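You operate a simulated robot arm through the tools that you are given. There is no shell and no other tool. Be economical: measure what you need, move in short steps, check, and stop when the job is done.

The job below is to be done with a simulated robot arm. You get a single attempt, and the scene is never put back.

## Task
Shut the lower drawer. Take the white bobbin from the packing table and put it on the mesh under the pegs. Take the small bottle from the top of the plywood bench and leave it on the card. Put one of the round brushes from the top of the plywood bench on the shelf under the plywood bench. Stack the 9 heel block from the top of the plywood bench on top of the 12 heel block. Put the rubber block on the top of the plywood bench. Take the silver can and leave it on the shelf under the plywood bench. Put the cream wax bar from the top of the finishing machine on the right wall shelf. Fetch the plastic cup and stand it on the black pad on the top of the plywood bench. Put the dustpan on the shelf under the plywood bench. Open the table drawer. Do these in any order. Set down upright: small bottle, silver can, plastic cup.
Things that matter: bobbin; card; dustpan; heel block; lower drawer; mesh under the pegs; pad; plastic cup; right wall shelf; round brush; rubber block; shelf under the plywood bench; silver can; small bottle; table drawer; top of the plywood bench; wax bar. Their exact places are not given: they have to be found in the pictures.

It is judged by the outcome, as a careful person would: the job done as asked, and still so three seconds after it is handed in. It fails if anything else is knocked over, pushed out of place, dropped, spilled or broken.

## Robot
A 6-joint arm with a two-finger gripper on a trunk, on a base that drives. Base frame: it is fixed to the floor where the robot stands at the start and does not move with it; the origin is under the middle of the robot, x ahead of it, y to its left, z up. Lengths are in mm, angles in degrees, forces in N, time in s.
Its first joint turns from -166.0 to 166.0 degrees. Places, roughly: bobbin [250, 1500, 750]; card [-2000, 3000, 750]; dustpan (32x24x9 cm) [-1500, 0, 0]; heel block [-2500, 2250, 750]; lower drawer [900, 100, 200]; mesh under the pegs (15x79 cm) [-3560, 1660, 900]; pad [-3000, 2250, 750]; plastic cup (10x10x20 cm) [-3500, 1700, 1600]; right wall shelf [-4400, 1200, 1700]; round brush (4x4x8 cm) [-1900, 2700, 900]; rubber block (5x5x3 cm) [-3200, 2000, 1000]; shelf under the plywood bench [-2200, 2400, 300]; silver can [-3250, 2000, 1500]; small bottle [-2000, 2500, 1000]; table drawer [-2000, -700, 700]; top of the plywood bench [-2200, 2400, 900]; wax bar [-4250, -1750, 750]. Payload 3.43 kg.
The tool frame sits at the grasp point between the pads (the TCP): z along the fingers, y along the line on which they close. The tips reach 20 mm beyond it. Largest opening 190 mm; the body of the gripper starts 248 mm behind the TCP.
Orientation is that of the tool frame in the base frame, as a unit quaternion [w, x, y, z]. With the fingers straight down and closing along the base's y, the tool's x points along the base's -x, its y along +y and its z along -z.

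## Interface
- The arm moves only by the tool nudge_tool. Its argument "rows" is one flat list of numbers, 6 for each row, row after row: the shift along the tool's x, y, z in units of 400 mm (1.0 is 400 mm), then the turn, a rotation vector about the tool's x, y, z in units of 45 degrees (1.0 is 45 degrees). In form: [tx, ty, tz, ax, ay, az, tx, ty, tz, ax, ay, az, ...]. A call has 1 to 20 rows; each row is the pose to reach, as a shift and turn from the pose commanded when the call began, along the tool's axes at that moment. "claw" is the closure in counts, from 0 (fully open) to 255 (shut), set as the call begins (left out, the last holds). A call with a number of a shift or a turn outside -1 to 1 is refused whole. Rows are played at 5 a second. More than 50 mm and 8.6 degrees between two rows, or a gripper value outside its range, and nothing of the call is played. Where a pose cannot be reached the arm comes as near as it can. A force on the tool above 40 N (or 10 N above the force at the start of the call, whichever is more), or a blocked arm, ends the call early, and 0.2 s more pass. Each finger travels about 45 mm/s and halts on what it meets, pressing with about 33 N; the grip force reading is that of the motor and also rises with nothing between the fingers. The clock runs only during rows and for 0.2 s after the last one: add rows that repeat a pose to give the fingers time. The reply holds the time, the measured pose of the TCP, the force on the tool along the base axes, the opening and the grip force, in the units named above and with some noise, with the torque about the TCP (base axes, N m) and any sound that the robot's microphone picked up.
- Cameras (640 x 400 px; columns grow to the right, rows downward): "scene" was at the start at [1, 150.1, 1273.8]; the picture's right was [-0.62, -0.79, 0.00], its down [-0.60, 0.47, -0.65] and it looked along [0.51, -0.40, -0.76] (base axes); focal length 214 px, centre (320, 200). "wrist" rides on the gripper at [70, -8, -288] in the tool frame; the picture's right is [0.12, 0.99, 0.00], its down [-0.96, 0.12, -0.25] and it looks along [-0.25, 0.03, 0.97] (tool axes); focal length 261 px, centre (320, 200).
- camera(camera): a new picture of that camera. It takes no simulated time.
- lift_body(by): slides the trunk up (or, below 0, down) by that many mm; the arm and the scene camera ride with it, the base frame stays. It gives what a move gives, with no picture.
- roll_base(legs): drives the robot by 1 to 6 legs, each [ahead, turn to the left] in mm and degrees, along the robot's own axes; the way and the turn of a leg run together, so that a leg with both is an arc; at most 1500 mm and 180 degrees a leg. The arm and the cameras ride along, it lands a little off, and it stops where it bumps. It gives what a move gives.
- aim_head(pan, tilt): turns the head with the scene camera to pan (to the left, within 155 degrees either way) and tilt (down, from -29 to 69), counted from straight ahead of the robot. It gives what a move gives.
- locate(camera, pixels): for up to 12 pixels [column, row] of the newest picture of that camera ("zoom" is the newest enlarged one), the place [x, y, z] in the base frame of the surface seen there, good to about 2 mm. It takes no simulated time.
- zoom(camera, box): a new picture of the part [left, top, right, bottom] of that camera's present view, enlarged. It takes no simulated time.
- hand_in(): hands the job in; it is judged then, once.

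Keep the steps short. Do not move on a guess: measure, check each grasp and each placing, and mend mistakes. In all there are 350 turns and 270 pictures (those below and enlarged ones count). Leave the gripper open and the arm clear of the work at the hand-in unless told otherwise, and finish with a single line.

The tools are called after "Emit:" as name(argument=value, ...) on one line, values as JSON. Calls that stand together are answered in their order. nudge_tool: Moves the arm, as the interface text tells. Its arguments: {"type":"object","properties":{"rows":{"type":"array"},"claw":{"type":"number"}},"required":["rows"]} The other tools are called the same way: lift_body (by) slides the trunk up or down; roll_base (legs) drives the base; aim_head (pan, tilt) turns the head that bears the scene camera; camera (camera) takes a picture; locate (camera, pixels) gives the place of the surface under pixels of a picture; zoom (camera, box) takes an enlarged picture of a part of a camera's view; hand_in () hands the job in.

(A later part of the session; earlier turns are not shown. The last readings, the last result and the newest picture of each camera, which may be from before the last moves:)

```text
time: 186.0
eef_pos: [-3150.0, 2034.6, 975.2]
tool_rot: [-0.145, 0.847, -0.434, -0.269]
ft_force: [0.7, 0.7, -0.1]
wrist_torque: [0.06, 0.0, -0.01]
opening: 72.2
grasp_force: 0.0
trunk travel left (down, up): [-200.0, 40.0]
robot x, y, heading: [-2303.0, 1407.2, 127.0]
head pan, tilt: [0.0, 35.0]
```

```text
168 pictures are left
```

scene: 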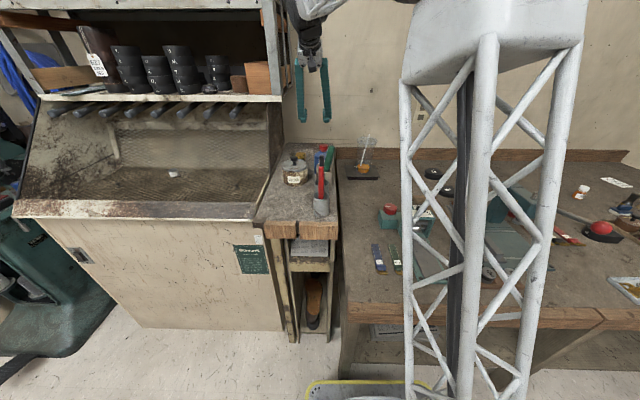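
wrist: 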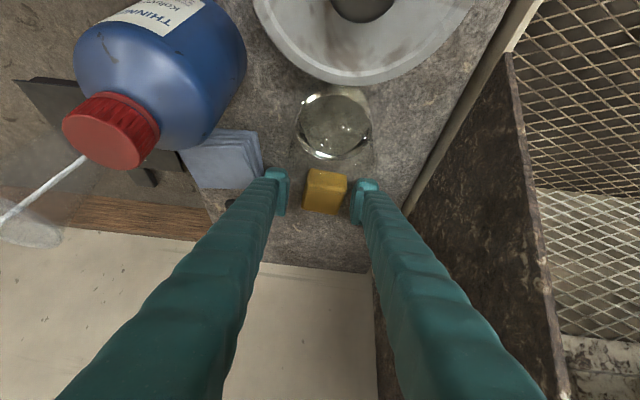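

Fingers straddle the block. I'll close and lift.

Emit:
nudge_tool(rows=[0, 0, 0, 0, 0, 0, 0, 0, 0, 0, 0, 0, 0, 0, 0, 0, 0, 0, 0, 0, 0, 0, 0, 0], claw=230)

Emit:
nudge_tool(rows=[-0.03, 0, -0.041, 0, 0, 0, -0.06, 0, -0.082, 0, 0, 0, -0.06, -0.1, -0.082, 0, 0, 0])

Emit:
camera(camera="wrist")

```text
time: 187.0
eef_pos: [-3148.6, 2035.8, 978.2]
tool_rot: [-0.146, 0.847, -0.435, -0.27]
ft_force: [-1.2, 0.7, 0.0]
wrist_torque: [-0.02, 0.02, 0.0]
opening: 45.4
grasp_force: 33.3
trunk travel left (down, up): [-200.0, 40.0]
robot x, y, heading: [-2306.5, 1410.8, 127.3]
head pan, tilt: [0.0, 35.0]
```

```text
time: 187.8
eef_pos: [-3121.0, 2057.6, 1018.8]
tool_rot: [-0.146, 0.847, -0.434, -0.27]
ft_force: [-0.8, -0.8, -0.7]
wrist_torque: [0.1, -0.06, -0.1]
opening: 44.9
grasp_force: 32.9
trunk travel left (down, up): [-200.0, 40.0]
robot x, y, heading: [-2309.8, 1409.7, 127.1]
head pan, tilt: [0.0, 35.0]
```

```text
167 pictures are left
```

wrist: 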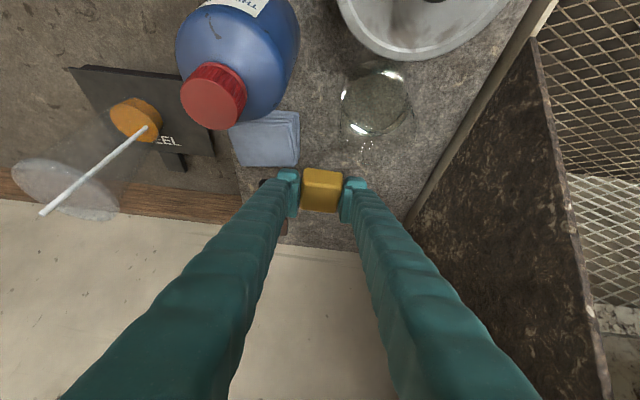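

Rubber block held (45 mm). I'll raise it, pass over the cup area and go to a clear spot at u≈830, v≈-3400.

Emit:
nudge_tool(rows=[-0.05, -0.05, -0.072, 0, 0, 0, -0.1, -0.1, -0.144, 0, 0, 0, -0.15, -0.15, -0.215, 0, 0, 0, -0.201, -0.15, -0.287, 0, 0, 0])

Emit:
nudge_tool(rows=[0.03, -0.115, -0.021, 0, 0, 0, 0.061, -0.23, -0.043, 0, 0, 0, 0.091, -0.345, -0.064, 0, 0, 0, 0.122, -0.46, -0.085, 0, 0, 0, 0.152, -0.575, -0.107, 0, 0, 0, 0.183, -0.69, -0.128, 0, 0, 0, 0.213, -0.81, -0.15, 0, 0, 0, 0.244, -0.925, -0.171, 0, 0, 0])

Emit:
camera(camera="wrist")

```text
time: 188.8
eef_pos: [-3068.4, 2090.6, 1159.5]
tool_rot: [-0.146, 0.847, -0.434, -0.27]
ft_force: [-1.1, -1.0, -0.8]
wrist_torque: [-0.01, -0.01, -0.03]
opening: 44.6
grasp_force: 33.7
trunk travel left (down, up): [-200.0, 40.0]
robot x, y, heading: [-2300.2, 1409.9, 127.5]
head pan, tilt: [0.0, 35.0]
```

```text
refused: row 7 steps farther than a row can; nothing moved
```

```text
166 pictures are left
```

wrist: 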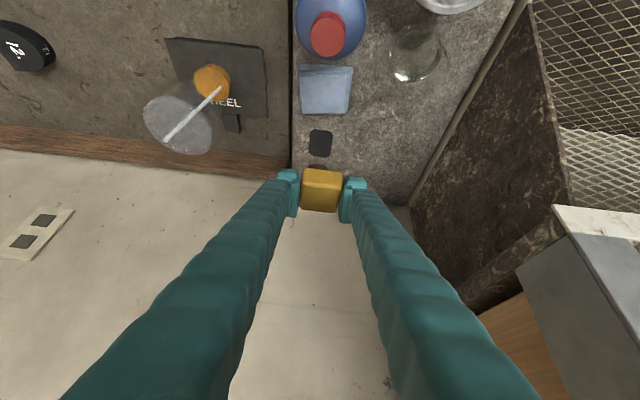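

Emit:
nudge_tool(rows=[0.024, -0.092, -0.017, 0, 0, 0, 0.049, -0.185, -0.034, 0, 0, 0, 0.073, -0.277, -0.051, 0, 0, 0, 0.098, -0.37, -0.068, 0, 0, 0, 0.122, -0.462, -0.085, 0, 0, 0, 0.146, -0.555, -0.103, 0, 0, 0, 0.171, -0.647, -0.12, 0, 0, 0, 0.195, -0.74, -0.137, 0, 0, 0, 0.22, -0.832, -0.154, 0, 0, 0, 0.244, -0.925, -0.171, 0, 0, 0])

Emit:
camera(camera="wrist")

```text
time: 191.0
eef_pos: [-2698.9, 2209.6, 1164.0]
tool_rot: [-0.146, 0.847, -0.434, -0.27]
ft_force: [-0.3, -0.1, -0.3]
wrist_torque: [0.01, -0.03, -0.06]
opening: 44.5
grasp_force: 32.9
trunk travel left (down, up): [-200.0, 40.0]
robot x, y, heading: [-2307.0, 1411.1, 127.2]
head pan, tilt: [0.0, 35.0]
```

```text
165 pictures are left
```

wrist: 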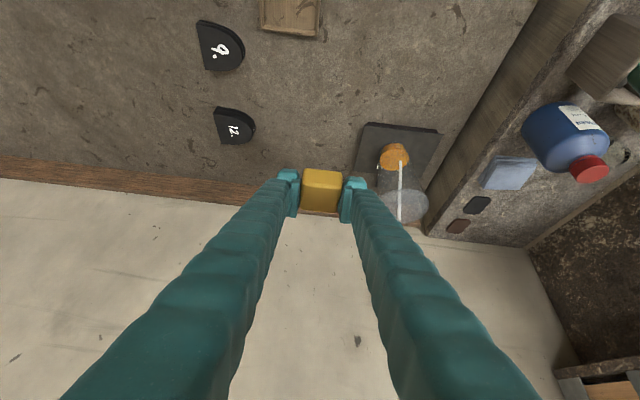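

Emit:
locate(camera="wrist", pixels=[[330, 80], [330, 100], [245, 45], [300, 30], [360, 150]])

```text
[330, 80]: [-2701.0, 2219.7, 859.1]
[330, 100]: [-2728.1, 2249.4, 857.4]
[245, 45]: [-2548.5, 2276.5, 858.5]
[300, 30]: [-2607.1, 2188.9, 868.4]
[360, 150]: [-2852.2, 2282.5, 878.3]
```

Clear directly below. I'll lower the block to the bench.

Emit:
nudge_tool(rows=[0.065, 0, 0.093, 0, 0, 0, 0.13, 0, 0.186, 0, 0, 0, 0.195, 0, 0.279, 0, 0, 0, 0.26, 0, 0.371, 0, 0, 0, 0.325, 0, 0.464, 0, 0, 0, 0.382, 0, 0.545, 0, 0, 0])

Emit:
nudge_tool(rows=[0.004, 0, 0.006, 0, 0, 0, 0.009, 0, 0.012, 0, 0, 0, 0.013, 0, 0.018, 0, 0, 0, 0.017, 0, 0.024, 0, 0, 0])

Emit:
camera(camera="wrist")

```text
time: 192.4
eef_pos: [-2699.8, 2214.2, 897.4]
tool_rot: [-0.147, 0.846, -0.435, -0.27]
ft_force: [-1.2, 0.0, 0.6]
wrist_torque: [0.03, -0.01, -0.03]
opening: 44.5
grasp_force: 33.3
trunk travel left (down, up): [-200.0, 40.0]
robot x, y, heading: [-2306.2, 1409.6, 127.1]
head pan, tilt: [0.0, 35.0]
```

```text
time: 193.4
eef_pos: [-2698.8, 2214.1, 887.9]
tool_rot: [-0.147, 0.846, -0.434, -0.271]
ft_force: [3.8, -4.3, 21.3]
wrist_torque: [-0.34, 0.37, 0.11]
opening: 44.5
grasp_force: 32.9
trunk travel left (down, up): [-200.0, 40.0]
robot x, y, heading: [-2303.9, 1410.1, 127.0]
head pan, tilt: [0.0, 35.0]
```

```text
164 pictures are left
```

wrist: 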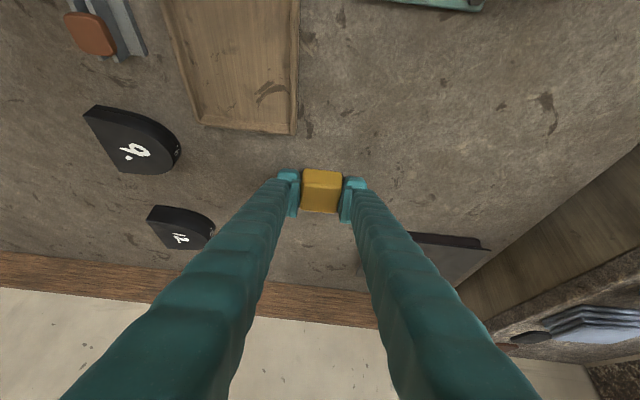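

Block rests on the bench. I'll release, then rise and retract.

Emit:
nudge_tool(rows=[0, 0, -0.004, 0, 0, 0, 0, 0, -0.004, 0, 0, 0, 0, 0, -0.004, 0, 0, 0, 0, 0, -0.004, 0, 0, 0], claw=140)

Emit:
nudge_tool(rows=[-0.065, 0, -0.093, 0, 0, 0, -0.13, 0, -0.186, 0, 0, 0, -0.195, 0, -0.279, 0, 0, 0, -0.26, 0, -0.371, 0, 0, 0, -0.325, 0, -0.464, 0, 0, 0, -0.39, 0, -0.557, 0, 0, 0])

Emit:
camera(camera="wrist")

```text
time: 194.4
eef_pos: [-2696.9, 2211.3, 885.0]
tool_rot: [-0.145, 0.847, -0.434, -0.269]
ft_force: [-0.8, 0.6, 0.0]
wrist_torque: [0.01, 0.01, -0.02]
opening: 85.7
grasp_force: 0.1
trunk travel left (down, up): [-200.0, 40.0]
robot x, y, heading: [-2304.9, 1408.3, 127.4]
head pan, tilt: [0.0, 35.0]
```

```text
time: 195.8
eef_pos: [-2696.0, 2209.5, 1155.8]
tool_rot: [-0.145, 0.848, -0.433, -0.27]
ft_force: [1.0, 0.7, -0.8]
wrist_torque: [0.01, -0.02, 0.0]
opening: 85.4
grasp_force: 0.1
trunk travel left (down, up): [-200.0, 40.0]
robot x, y, heading: [-2301.4, 1407.0, 127.5]
head pan, tilt: [0.0, 35.0]
```

```text
163 pictures are left
```

wrist: 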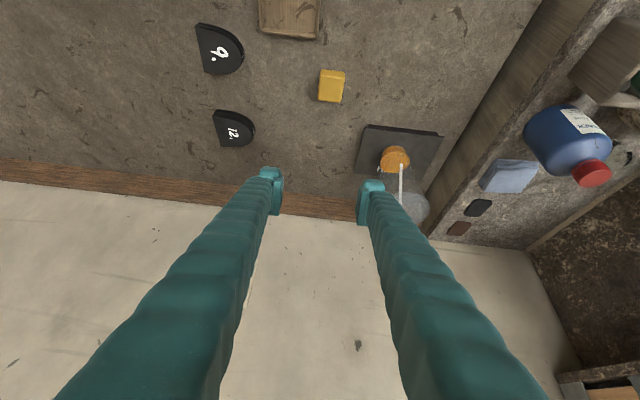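

Rubber block is on the bench. I'll return the tool to vertical and back, then move the base to face the heel blocks (u≈625).

Emit:
nudge_tool(rows=[0.061, 0, -0.043, 0, 0.156, 0, 0.123, 0, -0.086, 0, 0.311, 0, 0.184, 0, -0.129, 0, 0.467, 0, 0.246, 0, -0.172, 0, 0.622, 0, 0.307, 0, -0.215, 0, 0.778, 0])

Emit:
roll_base(legs=[[-150, 0], [0, -90.4], [372, 0], [0, 90], [150, 0]])

Emit:
camera(camera="wrist")

```text
time: 197.0
eef_pos: [-2610.1, 2083.3, 1157.7]
tool_rot: [-0.007, 0.889, -0.458, -0.003]
ft_force: [0.2, -0.3, 1.3]
wrist_torque: [0.08, 0.08, 0.02]
opening: 85.6
grasp_force: 0.0
trunk travel left (down, up): [-200.0, 40.0]
robot x, y, heading: [-2302.7, 1410.9, 127.1]
head pan, tilt: [0.0, 35.0]
```

```text
time: 209.4
eef_pos: [-2275.1, 2314.6, 1156.4]
tool_rot: [-0.008, 0.877, -0.48, -0.003]
ft_force: [-0.1, -0.1, -0.1]
wrist_torque: [0.04, 0.03, 0.0]
opening: 85.9
grasp_force: 0.1
trunk travel left (down, up): [-200.0, 40.0]
robot x, y, heading: [-2004.3, 1626.6, 124.6]
head pan, tilt: [0.0, 35.0]
```

```text
162 pictures are left
```

wrist: 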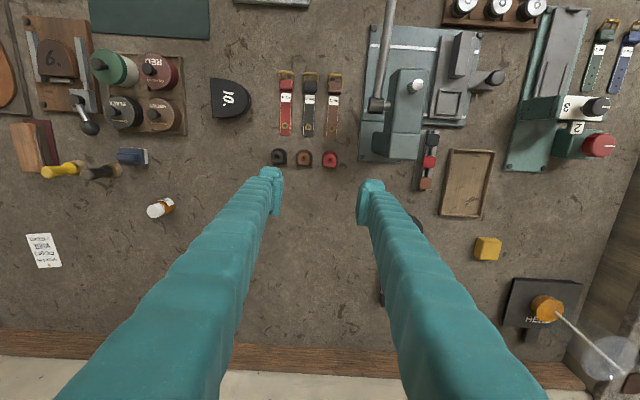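

Emit:
nudge_tool(rows=[-0.059, 0.103, 0, 0, 0, 0, -0.118, 0.206, 0, 0, 0, 0, -0.176, 0.309, 0, 0, 0, 0, -0.235, 0.412, 0, 0, 0, 0, -0.294, 0.515, 0, 0, 0, 0], claw=100)

Emit:
camera(camera="wrist")

Emit:
zoom(camera="wrist", box=[260, 110, 380, 290])

```text
time: 210.6
eef_pos: [-2510.5, 2303.4, 1157.8]
tool_rot: [-0.009, 0.877, -0.48, -0.003]
ft_force: [0.7, 0.2, 0.5]
wrist_torque: [0.03, 0.2, 0.03]
opening: 115.6
grasp_force: 0.0
trunk travel left (down, up): [-200.0, 40.0]
robot x, y, heading: [-2002.8, 1626.7, 124.4]
head pan, tilt: [0.0, 35.0]
```

```text
161 pictures are left
```

wrist: 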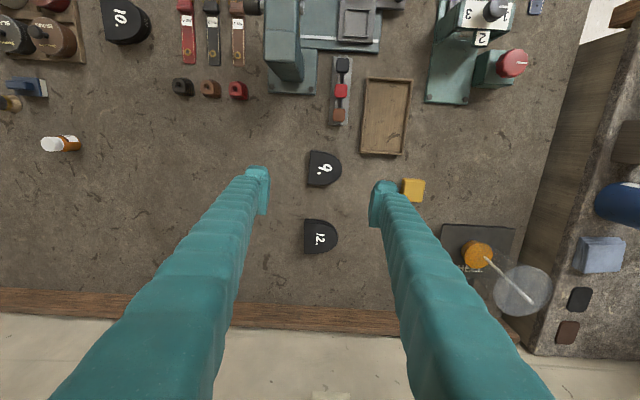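

```text
2.22 times, centred on (320, 200) of wrist
```

zoom: 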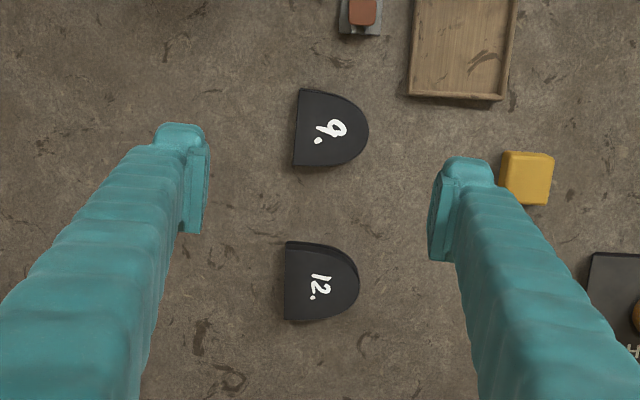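

Emit:
locate(camera="zoom", pixels=[[304, 95], [298, 160], [364, 132], [330, 130], [330, 165], [335, 97], [290, 252], [290, 316], [355, 287], [320, 285], [325, 318], [330, 250]])

```text
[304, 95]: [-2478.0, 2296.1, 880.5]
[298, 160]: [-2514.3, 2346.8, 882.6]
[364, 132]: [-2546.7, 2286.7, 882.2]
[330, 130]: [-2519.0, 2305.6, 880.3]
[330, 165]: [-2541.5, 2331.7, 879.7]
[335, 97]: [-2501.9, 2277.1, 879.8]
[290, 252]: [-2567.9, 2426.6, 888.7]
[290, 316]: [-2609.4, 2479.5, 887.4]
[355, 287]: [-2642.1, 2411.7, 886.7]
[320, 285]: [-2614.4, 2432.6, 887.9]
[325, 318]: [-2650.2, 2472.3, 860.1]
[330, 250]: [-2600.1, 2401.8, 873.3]
```

9 block centre ≈ (-2522,2303) top 882. 12 block centre ≈ (-2616,2432) top 888. The closing axis already matches the 9 block's depth axis. I'll descend over it.

Emit:
nudge_tool(rows=[-0.016, 0.025, 0.1, 0, 0, -0.044, -0.016, 0.025, 0.22, 0, 0, -0.044, -0.016, 0.025, 0.34, 0, 0, -0.044, -0.016, 0.025, 0.46, 0, 0, -0.044, -0.016, 0.025, 0.58, 0, 0, -0.044, -0.016, 0.025, 0.66, 0, 0, -0.044, -0.016, 0.025, 0.685, 0, 0, -0.044])

Emit:
camera(camera="wrist")

```text
time: 212.2
eef_pos: [-2522.2, 2308.2, 880.9]
tool_rot: [-0.009, 0.886, -0.464, -0.002]
ft_force: [0.2, 0.2, -0.7]
wrist_torque: [0.03, -0.01, -0.03]
opening: 115.6
grasp_force: 0.0
trunk travel left (down, up): [-200.0, 40.0]
robot x, y, heading: [-2001.7, 1624.8, 124.3]
head pan, tilt: [0.0, 35.0]
```

```text
159 pictures are left
```

wrist: 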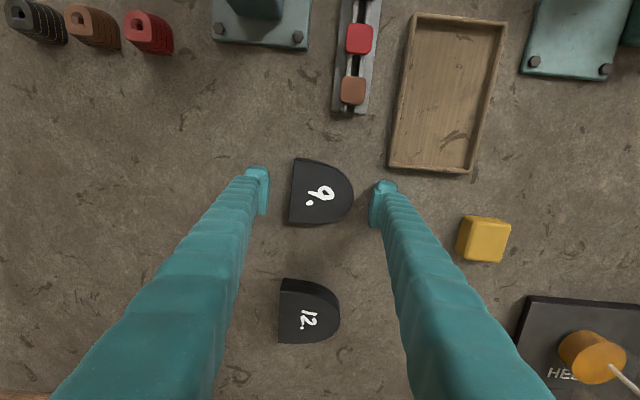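

Emit:
nudge_tool(rows=[0, 0, 0, 0, 0, 0, 0, 0, 0, 0, 0, 0, 0, 0, 0, 0, 0, 0, 0, 0, 0, 0, 0, 0, 0, 0, 0, 0, 0, 0], claw=215)

Emit:
nudge_tool(rows=[0, 0, -0.07, 0, 0, 0, 0, 0, -0.15, 0, 0, 0, 0, 0, -0.2, 0, 0, 0])

Emit:
camera(camera="wrist")

```text
time: 213.4
eef_pos: [-2520.2, 2308.1, 882.1]
tool_rot: [-0.008, 0.886, -0.464, -0.003]
ft_force: [-0.8, -0.7, 0.7]
wrist_torque: [0.07, 0.02, -0.02]
opening: 70.4
grasp_force: 33.1
trunk travel left (down, up): [-200.0, 40.0]
robot x, y, heading: [-1999.7, 1628.7, 124.5]
head pan, tilt: [0.0, 35.0]
```

```text
time: 214.2
eef_pos: [-2522.9, 2304.4, 963.8]
tool_rot: [-0.009, 0.886, -0.464, -0.002]
ft_force: [0.0, 1.0, -1.5]
wrist_torque: [-0.07, 0.0, 0.01]
opening: 70.3
grasp_force: 33.1
trunk travel left (down, up): [-200.0, 40.0]
robot x, y, heading: [-2003.8, 1623.1, 124.5]
head pan, tilt: [0.0, 35.0]
```

```text
158 pictures are left
```

wrist: 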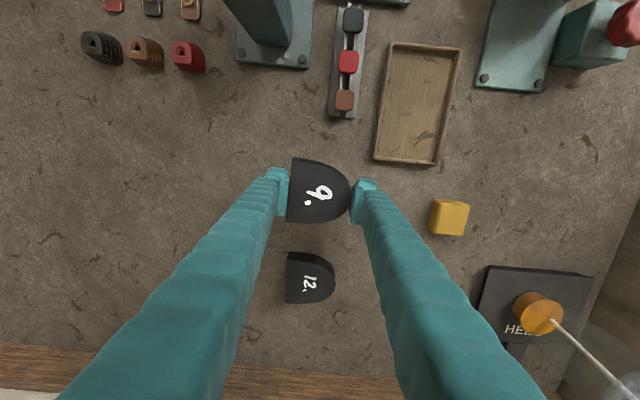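

Emit:
locate(camera="wrist", pixels=[[291, 262], [289, 300], [332, 280], [310, 282], [291, 282]])

```text
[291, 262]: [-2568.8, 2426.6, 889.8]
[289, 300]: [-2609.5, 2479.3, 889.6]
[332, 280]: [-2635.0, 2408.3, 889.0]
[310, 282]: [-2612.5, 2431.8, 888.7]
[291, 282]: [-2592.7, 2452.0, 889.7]
```

12 block centre ≈ (-2614,2431), top 889. I'll move the 9 block over it at this height.

Emit:
nudge_tool(rows=[-0.1, 0.002, 0, 0, 0, -0.018, -0.2, 0.004, 0, 0, 0, -0.037, -0.3, 0.006, 0, 0, 0, -0.055, -0.396, 0.007, 0, 0, 0, -0.073])

Emit:
camera(camera="wrist")

```text
time: 215.2
eef_pos: [-2613.9, 2434.5, 963.8]
tool_rot: [-0.01, 0.899, -0.438, -0.003]
ft_force: [0.1, 0.5, 0.5]
wrist_torque: [0.1, 0.12, -0.01]
opening: 70.7
grasp_force: 32.8
trunk travel left (down, up): [-200.0, 40.0]
robot x, y, heading: [-2003.4, 1624.8, 124.5]
head pan, tilt: [0.0, 35.0]
```

```text
157 pictures are left
```

wrist: 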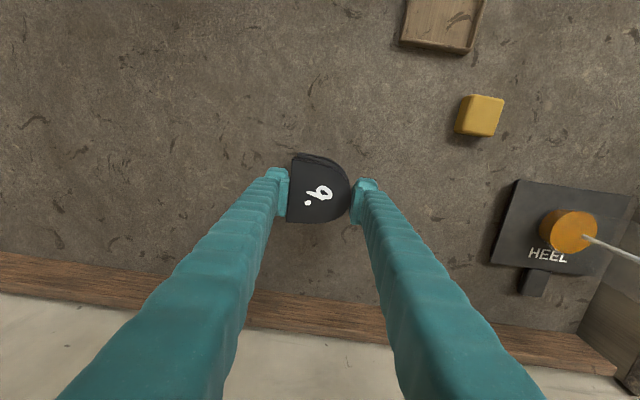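

The 12 block is hidden right underneath. I'll lower in steps.

Emit:
nudge_tool(rows=[0, 0, 0.06, 0, 0, 0, 0, 0, 0.115, 0, 0, 0, 0, 0, 0.125, 0, 0, 0, 0, 0, 0.132, 0, 0, 0, 0, 0, 0.14, 0, 0, 0])

Emit:
camera(camera="wrist")

```text
time: 216.4
eef_pos: [-2614.6, 2436.3, 911.7]
tool_rot: [-0.009, 0.899, -0.439, -0.004]
ft_force: [-0.6, -1.2, 23.2]
wrist_torque: [-0.29, -0.15, -0.02]
opening: 70.5
grasp_force: 32.8
trunk travel left (down, up): [-200.0, 40.0]
robot x, y, heading: [-2002.8, 1626.4, 124.6]
head pan, tilt: [0.0, 35.0]
```

```text
156 pictures are left
```

wrist: 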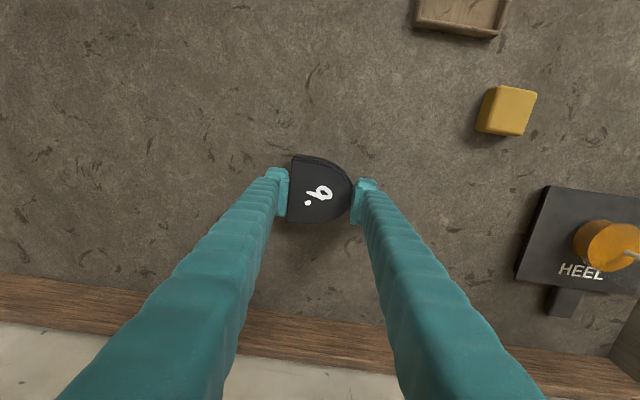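

Contact at z 911.7, as expected for the stack. I'll release and rise.

Emit:
nudge_tool(rows=[0, 0, -0.004, 0, 0, 0, 0, 0, -0.004, 0, 0, 0, 0, 0, -0.004, 0, 0, 0, 0, 0, -0.004, 0, 0, 0], claw=110)

Emit:
nudge_tool(rows=[0, 0, -0.1, 0, 0, 0, 0, 0, -0.2, 0, 0, 0, 0, 0, -0.3, 0, 0, 0, 0, 0, -0.4, 0, 0, 0, 0, 0, -0.5, 0, 0, 0])

Emit:
camera(camera="wrist")

```text
time: 217.4
eef_pos: [-2615.4, 2435.8, 909.1]
tool_rot: [-0.01, 0.898, -0.439, -0.002]
ft_force: [0.1, 0.3, -0.9]
wrist_torque: [0.03, -0.02, 0.04]
opening: 108.2
grasp_force: 0.0
trunk travel left (down, up): [-200.0, 40.0]
robot x, y, heading: [-2001.4, 1629.3, 124.5]
head pan, tilt: [0.0, 35.0]
```

```text
time: 218.6
eef_pos: [-2615.1, 2433.7, 1108.3]
tool_rot: [-0.009, 0.898, -0.439, -0.002]
ft_force: [-0.1, -0.8, 0.5]
wrist_torque: [0.02, -0.02, 0.0]
opening: 108.3
grasp_force: 0.1
trunk travel left (down, up): [-200.0, 40.0]
robot x, y, heading: [-2000.8, 1625.8, 124.4]
head pan, tilt: [0.0, 35.0]
```

```text
155 pictures are left
```

wrist: 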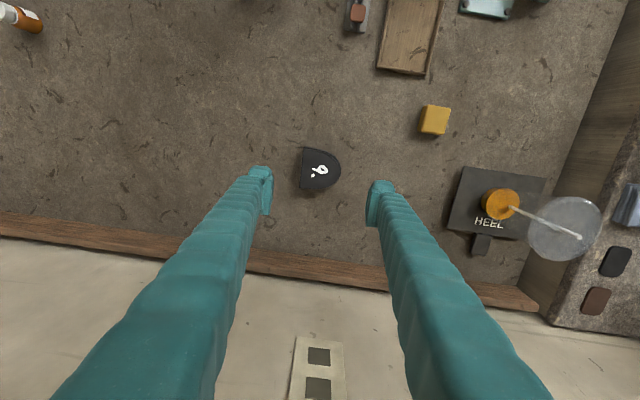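

Stack is done. Next the small bottle and brush: I'll retract a little and shift the base right 400 mm.

Emit:
nudge_tool(rows=[0.1, 0, -0.03, 0, 0, 0, 0.2, 0, -0.06, 0, 0, 0, 0.3, 0, -0.09, 0, 0, 0, 0.375, 0, -0.12, 0, 0, 0], claw=60)

Emit:
roll_base(legs=[[-150, 0], [0, -87.6], [400, 0], [0, 90], [150, 0]])

Emit:
camera(camera="wrist")

```text
time: 219.6
eef_pos: [-2522.2, 2311.3, 1153.9]
tool_rot: [-0.008, 0.898, -0.439, -0.002]
ft_force: [-0.2, 0.5, 0.0]
wrist_torque: [-0.1, -0.07, 0.04]
opening: 145.4
grasp_force: 0.0
trunk travel left (down, up): [-200.0, 40.0]
robot x, y, heading: [-2002.4, 1628.2, 124.6]
head pan, tilt: [0.0, 35.0]
```

```text
time: 232.0
eef_pos: [-2197.3, 2541.3, 1156.7]
tool_rot: [-0.009, 0.899, -0.437, -0.003]
ft_force: [0.4, 0.3, 0.2]
wrist_torque: [-0.02, 0.06, 0.02]
opening: 145.6
grasp_force: 0.0
trunk travel left (down, up): [-200.0, 40.0]
robot x, y, heading: [-1675.2, 1863.2, 124.7]
head pan, tilt: [0.0, 35.0]
```

```text
154 pictures are left
```

wrist: 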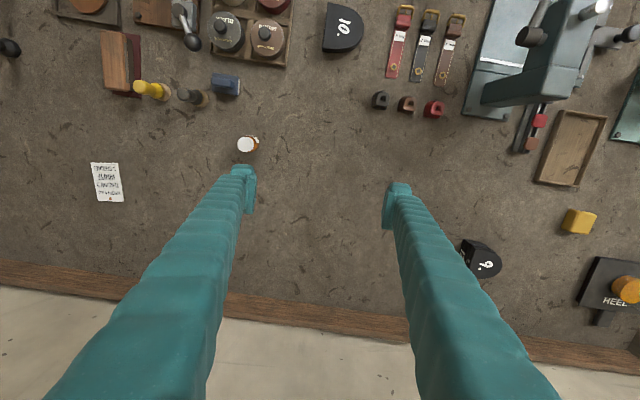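

Emit:
locate(camera="wrist", pixels=[[245, 145], [255, 143], [248, 158], [107, 182], [93, 165], [120, 200], [118, 165], [97, 200], [150, 88], [135, 85], [192, 96], [225, 85]])

Emit:
zoom(camera="wrist", box=[80, 40, 280, 220])

```text
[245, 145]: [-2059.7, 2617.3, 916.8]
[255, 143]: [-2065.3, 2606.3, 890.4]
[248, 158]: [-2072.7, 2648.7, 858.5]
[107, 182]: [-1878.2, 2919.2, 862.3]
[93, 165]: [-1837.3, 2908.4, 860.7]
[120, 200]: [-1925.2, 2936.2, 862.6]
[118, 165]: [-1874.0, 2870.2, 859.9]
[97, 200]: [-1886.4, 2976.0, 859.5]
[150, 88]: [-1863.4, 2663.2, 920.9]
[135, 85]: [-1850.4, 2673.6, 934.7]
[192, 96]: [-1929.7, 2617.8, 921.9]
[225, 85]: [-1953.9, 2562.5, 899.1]
```

```text
2.22 times, centred on (180, 130) of wrist
```

zoom: 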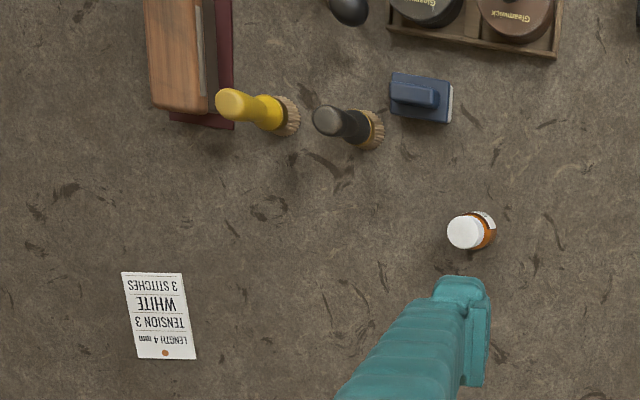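

Bottle at (-2060,2617), cap z 917; card centre (-1881,2922). I'll shift the base so both are within reach (u≈-100), raising the trunk 40 first.

Emit:
lift_body(by=40)

Emit:
roll_base(legs=[[-150, 0], [0, 92.2], [-320, 0], [0, -90], [185, 0]])

Emit:
camera(camera="wrist")

Emit:
camera(camera="scene")

```text
time: 232.8
eef_pos: [-2198.5, 2541.2, 1195.9]
tool_rot: [-0.009, 0.9, -0.436, -0.003]
ft_force: [-0.3, 0.2, -0.3]
wrist_torque: [-0.01, -0.03, 0.02]
opening: 145.3
grasp_force: 0.1
trunk travel left (down, up): [-240.0, 0.0]
robot x, y, heading: [-1671.4, 1860.3, 124.6]
head pan, tilt: [0.0, 35.0]
```

```text
time: 245.1
eef_pos: [-1954.8, 2749.1, 1196.4]
tool_rot: [-0.009, 0.9, -0.436, -0.003]
ft_force: [0.2, 0.1, 0.7]
wrist_torque: [0.04, 0.04, -0.01]
opening: 145.6
grasp_force: 0.1
trunk travel left (down, up): [-240.0, 0.0]
robot x, y, heading: [-1431.1, 2072.0, 124.8]
head pan, tilt: [0.0, 35.0]
```

```text
152 pictures are left
```

wrist: 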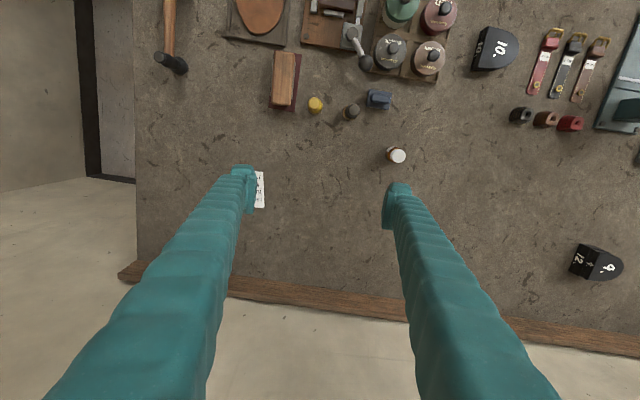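

```text
151 pictures are left
```

scene: 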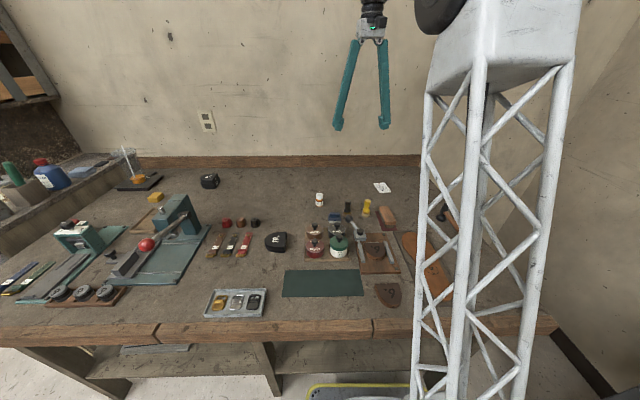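

Emit:
zoom(camera="wrist", box=[240, 80, 420, 220])

Emit:
locate(camera="wrist", pixels=[[398, 155], [390, 153], [405, 155], [398, 162], [398, 149], [315, 104], [351, 112], [346, 118], [378, 100]])

```text
2.86 times, centred on (330, 150) of wrist
```

zoom: 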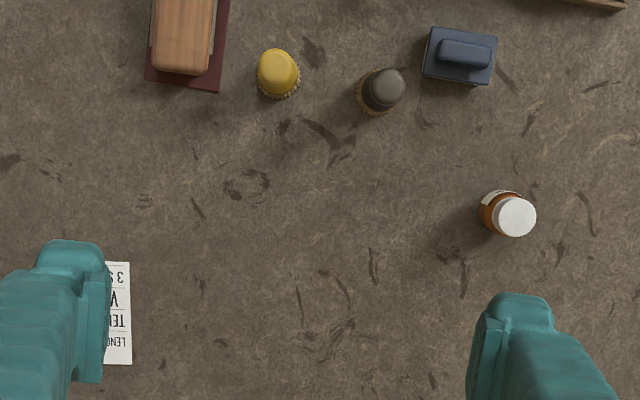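

```text
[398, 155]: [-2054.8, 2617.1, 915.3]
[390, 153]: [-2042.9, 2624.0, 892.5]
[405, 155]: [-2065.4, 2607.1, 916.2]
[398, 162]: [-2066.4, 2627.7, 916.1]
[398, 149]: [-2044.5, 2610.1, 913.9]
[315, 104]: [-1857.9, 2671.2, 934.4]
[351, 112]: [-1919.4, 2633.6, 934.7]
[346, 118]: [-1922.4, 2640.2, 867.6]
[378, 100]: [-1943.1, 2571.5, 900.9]
```

Bottle cap centre is (-2055,2618). I'll move over it with the claw at about 80 mm and descend partway.

Emit:
nudge_tool(rows=[0.025, 0.1, 0, 0, 0, 0, 0.051, 0.2, 0, 0, 0, 0, 0.077, 0.3, 0, 0, 0, 0, 0.102, 0.4, 0, 0, 0, 0, 0.102, 0.4, 0.12, 0, 0, 0, 0.102, 0.4, 0.24, 0, 0, 0, 0.102, 0.4, 0.36, 0, 0, 0, 0.102, 0.4, 0.48, 0, 0, 0, 0.102, 0.4, 0.55, 0, 0, 0], claw=147)

Emit:
camera(camera="wrist")

Emit:
locate(camera="wrist", pixels=[[320, 180], [310, 178], [330, 178], [320, 188]])

```text
time: 247.1
eef_pos: [-2054.2, 2622.1, 972.6]
tool_rot: [-0.01, 0.9, -0.435, -0.002]
ft_force: [-0.1, -0.3, 0.0]
wrist_torque: [0.02, -0.01, 0.04]
opening: 80.8
grasp_force: 0.1
trunk travel left (down, up): [-240.0, 0.0]
robot x, y, heading: [-1429.0, 2068.9, 125.0]
head pan, tilt: [0.0, 35.0]
```

```text
149 pictures are left
```

wrist: 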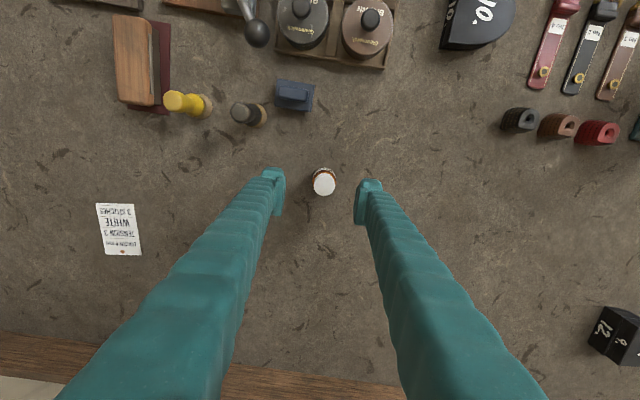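

```text
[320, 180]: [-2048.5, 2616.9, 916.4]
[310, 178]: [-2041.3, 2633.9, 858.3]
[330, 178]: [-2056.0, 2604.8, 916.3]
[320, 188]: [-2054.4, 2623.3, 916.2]
```

Emit:
nudge_tool(rows=[0.013, 0.006, 0.08, 0, 0, 0, 0.013, 0.006, 0.16, 0, 0, 0, 0.013, 0.006, 0.209, 0, 0, 0])

Emit:
nudge_tool(rows=[0, 0, 0, 0, 0, 0, 0, 0, 0, 0, 0, 0, 0, 0, 0, 0, 0, 0, 0, 0, 0, 0, 0, 0, 0, 0, 0, 0, 0, 0], claw=250)

Emit:
nudge_tool(rows=[0, 0, -0.08, 0, 0, 0, 0, 0, -0.18, 0, 0, 0, 0, 0, -0.28, 0, 0, 0])

Emit:
camera(camera="wrist")

```text
time: 247.9
eef_pos: [-2053.4, 2617.8, 889.7]
tool_rot: [-0.009, 0.9, -0.436, -0.002]
ft_force: [0.1, 0.3, -0.1]
wrist_torque: [0.02, 0.02, 0.02]
opening: 80.5
grasp_force: 0.2
trunk travel left (down, up): [-240.0, 0.0]
robot x, y, heading: [-1432.3, 2069.8, 124.9]
head pan, tilt: [0.0, 35.0]
```

```text
time: 249.1
eef_pos: [-2052.9, 2617.8, 888.6]
tool_rot: [-0.009, 0.9, -0.435, -0.003]
ft_force: [0.0, 0.2, -0.3]
wrist_torque: [0.0, 0.02, -0.01]
opening: 33.5
grasp_force: 32.3
trunk travel left (down, up): [-240.0, 0.0]
robot x, y, heading: [-1428.7, 2068.5, 124.8]
head pan, tilt: [0.0, 35.0]
```

```text
time: 249.9
eef_pos: [-2052.9, 2616.0, 999.6]
tool_rot: [-0.009, 0.9, -0.435, -0.001]
ft_force: [-0.5, -0.4, -1.2]
wrist_torque: [-0.05, -0.06, 0.01]
opening: 33.6
grasp_force: 32.9
trunk travel left (down, up): [-240.0, 0.0]
robot x, y, heading: [-1430.0, 2061.7, 124.9]
head pan, tilt: [0.0, 35.0]
```

```text
148 pictures are left
```

wrist: 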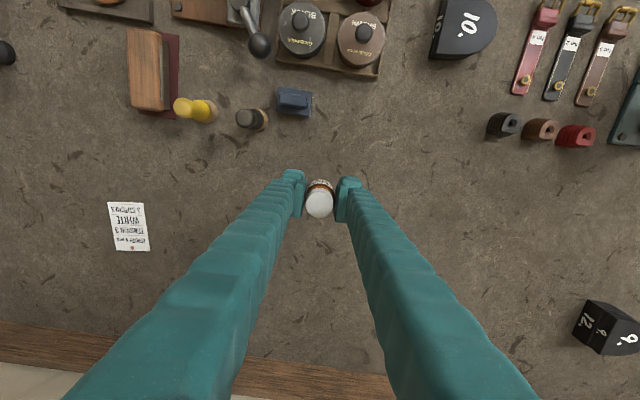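

Emit:
locate(camera="wrist", pixels=[[111, 206], [141, 204], [147, 248], [117, 249], [129, 227]])

```text
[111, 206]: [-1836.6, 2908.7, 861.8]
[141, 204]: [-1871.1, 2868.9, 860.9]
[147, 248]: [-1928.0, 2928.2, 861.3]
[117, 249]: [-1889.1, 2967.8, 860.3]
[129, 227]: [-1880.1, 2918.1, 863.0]
```

Emit:
nudge_tool(rows=[-0.041, -0.101, 0, 0, 0, 0, -0.082, -0.202, 0, 0, 0, 0, -0.122, -0.302, 0, 0, 0, 0, -0.163, -0.403, 0, 0, 0, 0, -0.204, -0.504, 0, 0, 0, 0, -0.245, -0.605, 0, 0, 0, 0, -0.285, -0.705, 0, 0, 0, 0, -0.326, -0.806, 0, 0, 0, 0])

Emit:
camera(camera="wrist")

```text
time: 251.7
eef_pos: [-1878.9, 2920.0, 1009.5]
tool_rot: [-0.009, 0.9, -0.436, -0.003]
ft_force: [-0.7, -1.2, -0.3]
wrist_torque: [0.14, -0.06, 0.01]
opening: 33.2
grasp_force: 32.8
trunk travel left (down, up): [-240.0, 0.0]
robot x, y, heading: [-1430.7, 2068.1, 124.8]
head pan, tilt: [0.0, 35.0]
```

```text
147 pictures are left
```

wrist: 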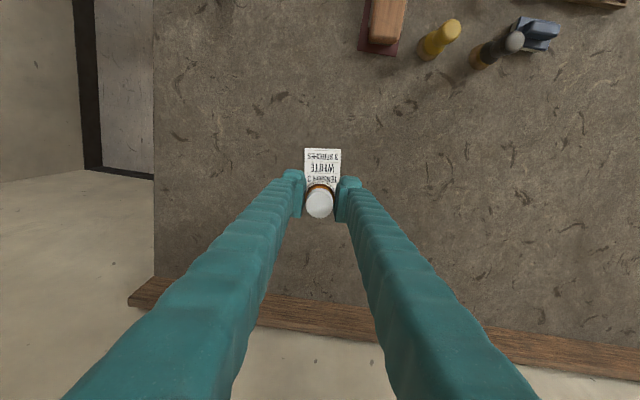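

Over the card, so I'll lower to contact in small final steps.

Emit:
nudge_tool(rows=[0, 0, 0.1, 0, 0, 0, 0, 0, 0.2, 0, 0, 0, 0, 0, 0.27, 0, 0, 0, 0, 0, 0.288, 0, 0, 0, 0, 0, 0.298, 0, 0, 0, 0, 0, 0.306, 0, 0, 0])

Emit:
camera(camera="wrist")

```text
time: 253.1
eef_pos: [-1880.8, 2919.6, 888.7]
tool_rot: [-0.01, 0.9, -0.436, -0.003]
ft_force: [0.1, 2.8, 31.3]
wrist_torque: [0.07, 0.06, 0.01]
opening: 33.4
grasp_force: 32.7
trunk travel left (down, up): [-240.0, 0.0]
robot x, y, heading: [-1432.3, 2069.0, 124.6]
head pan, tilt: [0.0, 35.0]
```

```text
146 pictures are left
```

wrist: 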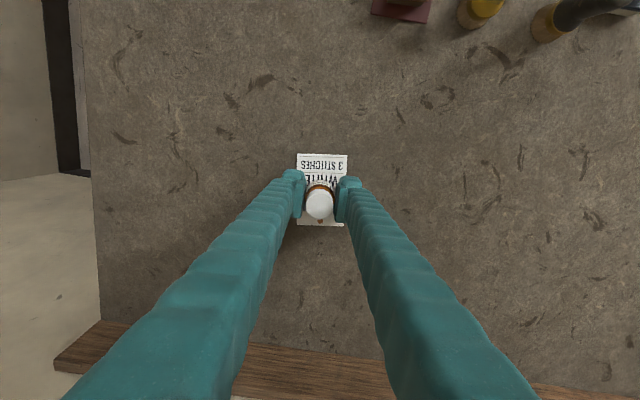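

Emit:
nudge_tool(rows=[0, 0, -0.005, 0, 0, 0, 0, 0, -0.005, 0, 0, 0, 0, 0, -0.005, 0, 0, 0, 0, 0, -0.005, 0, 0, 0], claw=160)

Emit:
nudge_tool(rows=[0, 0, -0.1, 0, 0, 0, 0, 0, -0.2, 0, 0, 0, 0, 0, -0.3, 0, 0, 0, 0, 0, -0.4, 0, 0, 0])

Emit:
camera(camera="wrist")

```text
time: 254.1
eef_pos: [-1880.9, 2919.2, 887.0]
tool_rot: [-0.009, 0.901, -0.435, -0.002]
ft_force: [-0.1, -0.1, -0.8]
wrist_torque: [0.01, -0.01, -0.02]
opening: 71.1
grasp_force: 0.0
trunk travel left (down, up): [-240.0, 0.0]
robot x, y, heading: [-1428.6, 2068.6, 124.9]
head pan, tilt: [0.0, 35.0]
```

```text
time: 255.1
eef_pos: [-1883.1, 2915.4, 1047.0]
tool_rot: [-0.009, 0.9, -0.436, -0.002]
ft_force: [-0.1, 0.4, -0.2]
wrist_torque: [-0.05, -0.04, -0.03]
opening: 70.8
grasp_force: 0.0
trunk travel left (down, up): [-240.0, 0.0]
robot x, y, heading: [-1426.8, 2067.9, 124.7]
head pan, tilt: [0.0, 35.0]
```

```text
145 pictures are left
```

wrist: 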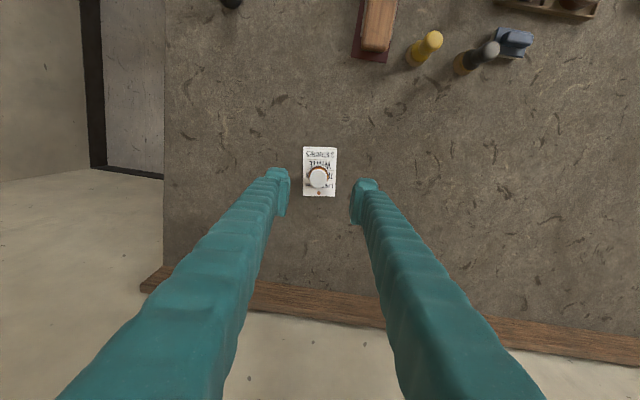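

Bottle is upright on the card. Now a round brush: I'll measure the yellow brush and the wood block beside it.

Emit:
locate(camera="wrist", pixels=[[378, 30], [378, 48], [395, 20], [365, 45], [434, 40], [422, 52], [412, 60], [493, 48], [465, 65], [480, 55], [515, 40]])

Emit:
zoom(camera="wrist", box=[340, 0, 540, 100])

```text
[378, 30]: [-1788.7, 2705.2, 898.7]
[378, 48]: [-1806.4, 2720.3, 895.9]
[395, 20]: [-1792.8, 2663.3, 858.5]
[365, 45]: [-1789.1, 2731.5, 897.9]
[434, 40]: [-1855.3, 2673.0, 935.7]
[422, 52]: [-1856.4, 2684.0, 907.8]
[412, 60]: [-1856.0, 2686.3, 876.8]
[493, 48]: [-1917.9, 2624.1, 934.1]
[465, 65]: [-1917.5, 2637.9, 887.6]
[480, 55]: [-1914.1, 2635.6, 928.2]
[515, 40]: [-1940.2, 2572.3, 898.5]
```

```text
3.20 times, centred on (440, 50) of wrist
```

zoom: 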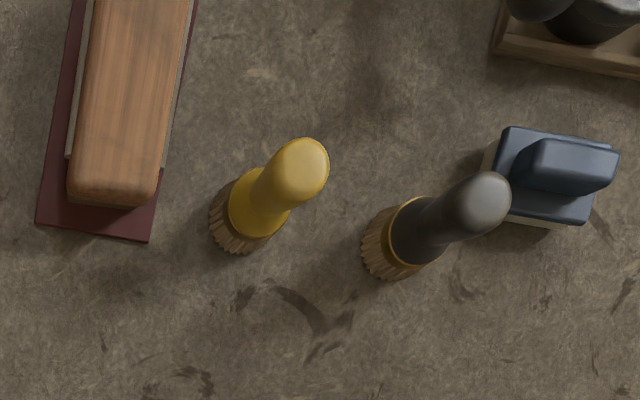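

Yellow brush centre is about (-1857,2672), knob z 900–936, with 58 mm to the wood block. I'll tilt the tool 45° and come over it.

Emit:
nudge_tool(rows=[0.088, 0.055, 0.015, 0, -0.167, 0, 0.176, 0.109, 0.031, 0, -0.333, 0, 0.264, 0.164, 0.046, 0, -0.5, 0, 0.352, 0.219, 0.062, 0, -0.667, 0, 0.44, 0.273, 0.077, 0, -0.833, 0, 0.528, 0.328, 0.0925, 0, -1, 0], claw=178)

Emit:
camera(camera="wrist")

```text
time: 256.5
eef_pos: [-1852.5, 2671.4, 1003.6]
tool_rot: [-0.176, 0.83, -0.4, -0.347]
ft_force: [-0.5, 0.1, -1.0]
wrist_torque: [-0.02, 0.0, 0.04]
opening: 57.4
grasp_force: 0.1
trunk travel left (down, up): [-240.0, 0.0]
robot x, y, heading: [-1430.8, 2067.6, 124.8]
head pan, tilt: [0.0, 35.0]
```

```text
143 pictures are left
```

wrist: 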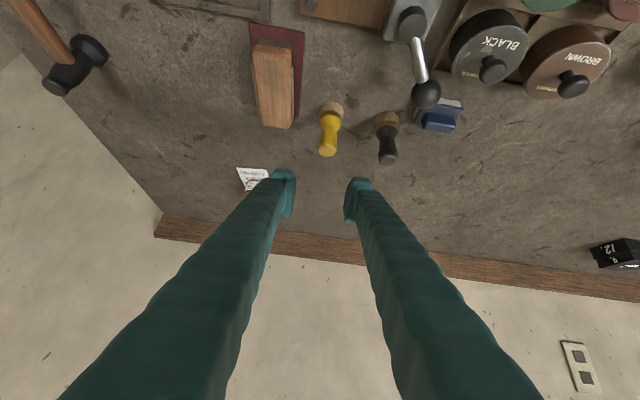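

Emit:
locate(camera="wrist", pixels=[[327, 148], [320, 145], [335, 145], [329, 130], [330, 115], [388, 155], [280, 128]])

```text
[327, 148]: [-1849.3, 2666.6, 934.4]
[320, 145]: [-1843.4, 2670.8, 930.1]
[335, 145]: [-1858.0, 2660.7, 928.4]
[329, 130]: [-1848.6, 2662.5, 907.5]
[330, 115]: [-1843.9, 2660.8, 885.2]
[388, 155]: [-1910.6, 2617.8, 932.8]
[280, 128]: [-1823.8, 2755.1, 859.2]
```

Aligned. Down 78 mm, close, lift.

Emit:
nudge_tool(rows=[0.05, 0, 0.05, 0, 0, 0, 0.1, 0, 0.1, 0, 0, 0, 0.137, 0, 0.137, 0, 0, 0])

Emit:
nudge_tool(rows=[0, 0, 0, 0, 0, 0, 0, 0, 0, 0, 0, 0, 0, 0, 0, 0, 0, 0, 0, 0, 0, 0, 0, 0], claw=255)

Emit:
nudge_tool(rows=[-0.06, 0, -0.06, 0, 0, 0, -0.12, 0, -0.12, 0, 0, 0, -0.18, 0, -0.18, 0, 0, 0])

Emit:
camera(camera="wrist")

```text
time: 257.5
eef_pos: [-1855.0, 2647.6, 913.5]
tool_rot: [-0.17, 0.871, -0.332, -0.319]
ft_force: [-0.1, 0.5, -0.3]
wrist_torque: [0.03, 0.01, -0.02]
opening: 57.5
grasp_force: 0.0
trunk travel left (down, up): [-240.0, 0.0]
robot x, y, heading: [-1433.4, 2067.0, 124.7]
head pan, tilt: [0.0, 35.0]
stopped in row 3: the arm was blocked; the commanded pose is now the measured one
```

```text
time: 258.5
eef_pos: [-1854.9, 2647.6, 911.6]
tool_rot: [-0.17, 0.871, -0.332, -0.318]
ft_force: [-0.1, 0.5, 0.4]
wrist_torque: [0.01, -0.03, 0.0]
opening: 19.0
grasp_force: 32.9
trunk travel left (down, up): [-240.0, 0.0]
robot x, y, heading: [-1433.2, 2070.0, 124.9]
head pan, tilt: [0.0, 35.0]
```

```text
time: 259.3
eef_pos: [-1872.3, 2645.1, 1015.7]
tool_rot: [-0.157, 0.862, -0.353, -0.328]
ft_force: [3.1, 2.5, -1.7]
wrist_torque: [-0.1, 0.47, 0.52]
opening: 18.6
grasp_force: 33.4
trunk travel left (down, up): [-240.0, 0.0]
robot x, y, heading: [-1429.1, 2068.7, 124.9]
head pan, tilt: [0.0, 35.0]
```

```text
142 pictures are left
```

wrist: 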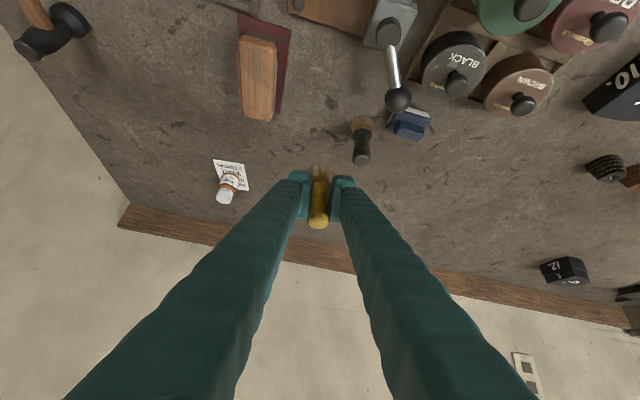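

Yellow brush held (19 mm), neighbours untouched. For the low shelf I'll back off 700 mm, lower the trunk, and stretch the arm forward and down.

Emit:
roll_base(legs=[[-700, 0]])

Emit:
nudge_tool(rows=[-0.082, -0.018, 0.076, 0, 0, 0, -0.164, -0.036, 0.153, 0, 0, 0, -0.246, -0.054, 0.229, 0, 0, 0, -0.328, -0.072, 0.306, 0, 0, 0, -0.41, -0.09, 0.382, 0, 0, 0])

Emit:
lift_body(by=-240)

Emit:
nudge_tool(rows=[0.073, 0.004, 0.08, 0, 0, 0, 0.146, 0.008, 0.159, 0, 0, 0, 0.22, 0.013, 0.239, 0, 0, 0, 0.293, 0.017, 0.319, 0, 0, 0, 0.366, 0.021, 0.398, 0, 0, 0, 0.439, 0.025, 0.478, 0, 0, 0, 0.513, 0.03, 0.558, 0, 0, 0, 0.586, 0.034, 0.637, 0, 0, 0, 0.659, 0.038, 0.717, 0, 0, 0])

Emit:
camera(camera="scene")

```text
time: 263.1
eef_pos: [-1461.3, 2072.3, 1013.6]
tool_rot: [-0.171, 0.87, -0.336, -0.318]
ft_force: [0.2, 0.5, -0.6]
wrist_torque: [0.0, 0.0, 0.04]
opening: 18.5
grasp_force: 32.8
trunk travel left (down, up): [-240.0, 0.0]
robot x, y, heading: [-1027.6, 1491.3, 124.4]
head pan, tilt: [0.0, 35.0]
```

```text
time: 264.4
eef_pos: [-1598.1, 2253.1, 1012.9]
tool_rot: [-0.172, 0.869, -0.337, -0.318]
ft_force: [0.5, -0.7, 0.8]
wrist_torque: [0.0, 0.01, 0.0]
opening: 18.5
grasp_force: 32.8
trunk travel left (down, up): [-240.0, 0.0]
robot x, y, heading: [-1030.9, 1485.8, 124.4]
head pan, tilt: [0.0, 35.0]
```

```text
time: 265.7
eef_pos: [-1599.3, 2256.3, 898.5]
tool_rot: [-0.177, 0.866, -0.336, -0.324]
ft_force: [1.3, 0.6, 17.0]
wrist_torque: [0.3, 0.46, -0.01]
opening: 17.3
grasp_force: 33.5
trunk travel left (down, up): [-115.0, 125.0]
robot x, y, heading: [-1032.4, 1490.4, 124.0]
head pan, tilt: [0.0, 35.0]
stopped: the force on the tool passed its limit at 80 N (the readings are from after the stop); the commanded pose is now the measured one
```

```text
time: 266.0
eef_pos: [-1600.8, 2259.1, 898.1]
tool_rot: [-0.18, 0.865, -0.335, -0.328]
ft_force: [-1.3, 1.0, 16.9]
wrist_torque: [0.24, 0.58, 0.03]
opening: 17.6
grasp_force: 33.3
trunk travel left (down, up): [-115.0, 125.0]
robot x, y, heading: [-1032.1, 1489.8, 124.3]
head pan, tilt: [0.0, 35.0]
stopped in row 1: the force on the tool passed its limit at 60 N (the readings are from after the stop); the commanded pose is now the measured one
```

```text
141 pictures are left
```

scene: 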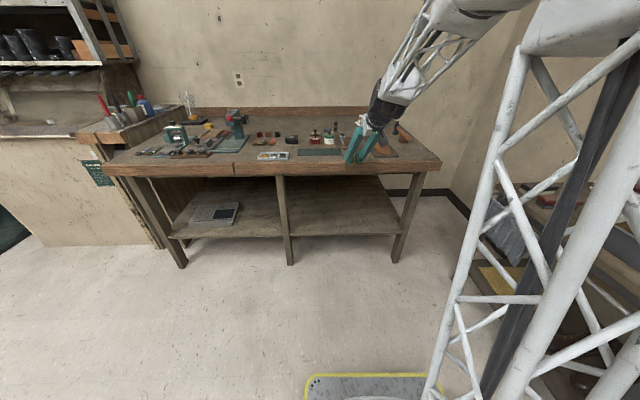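

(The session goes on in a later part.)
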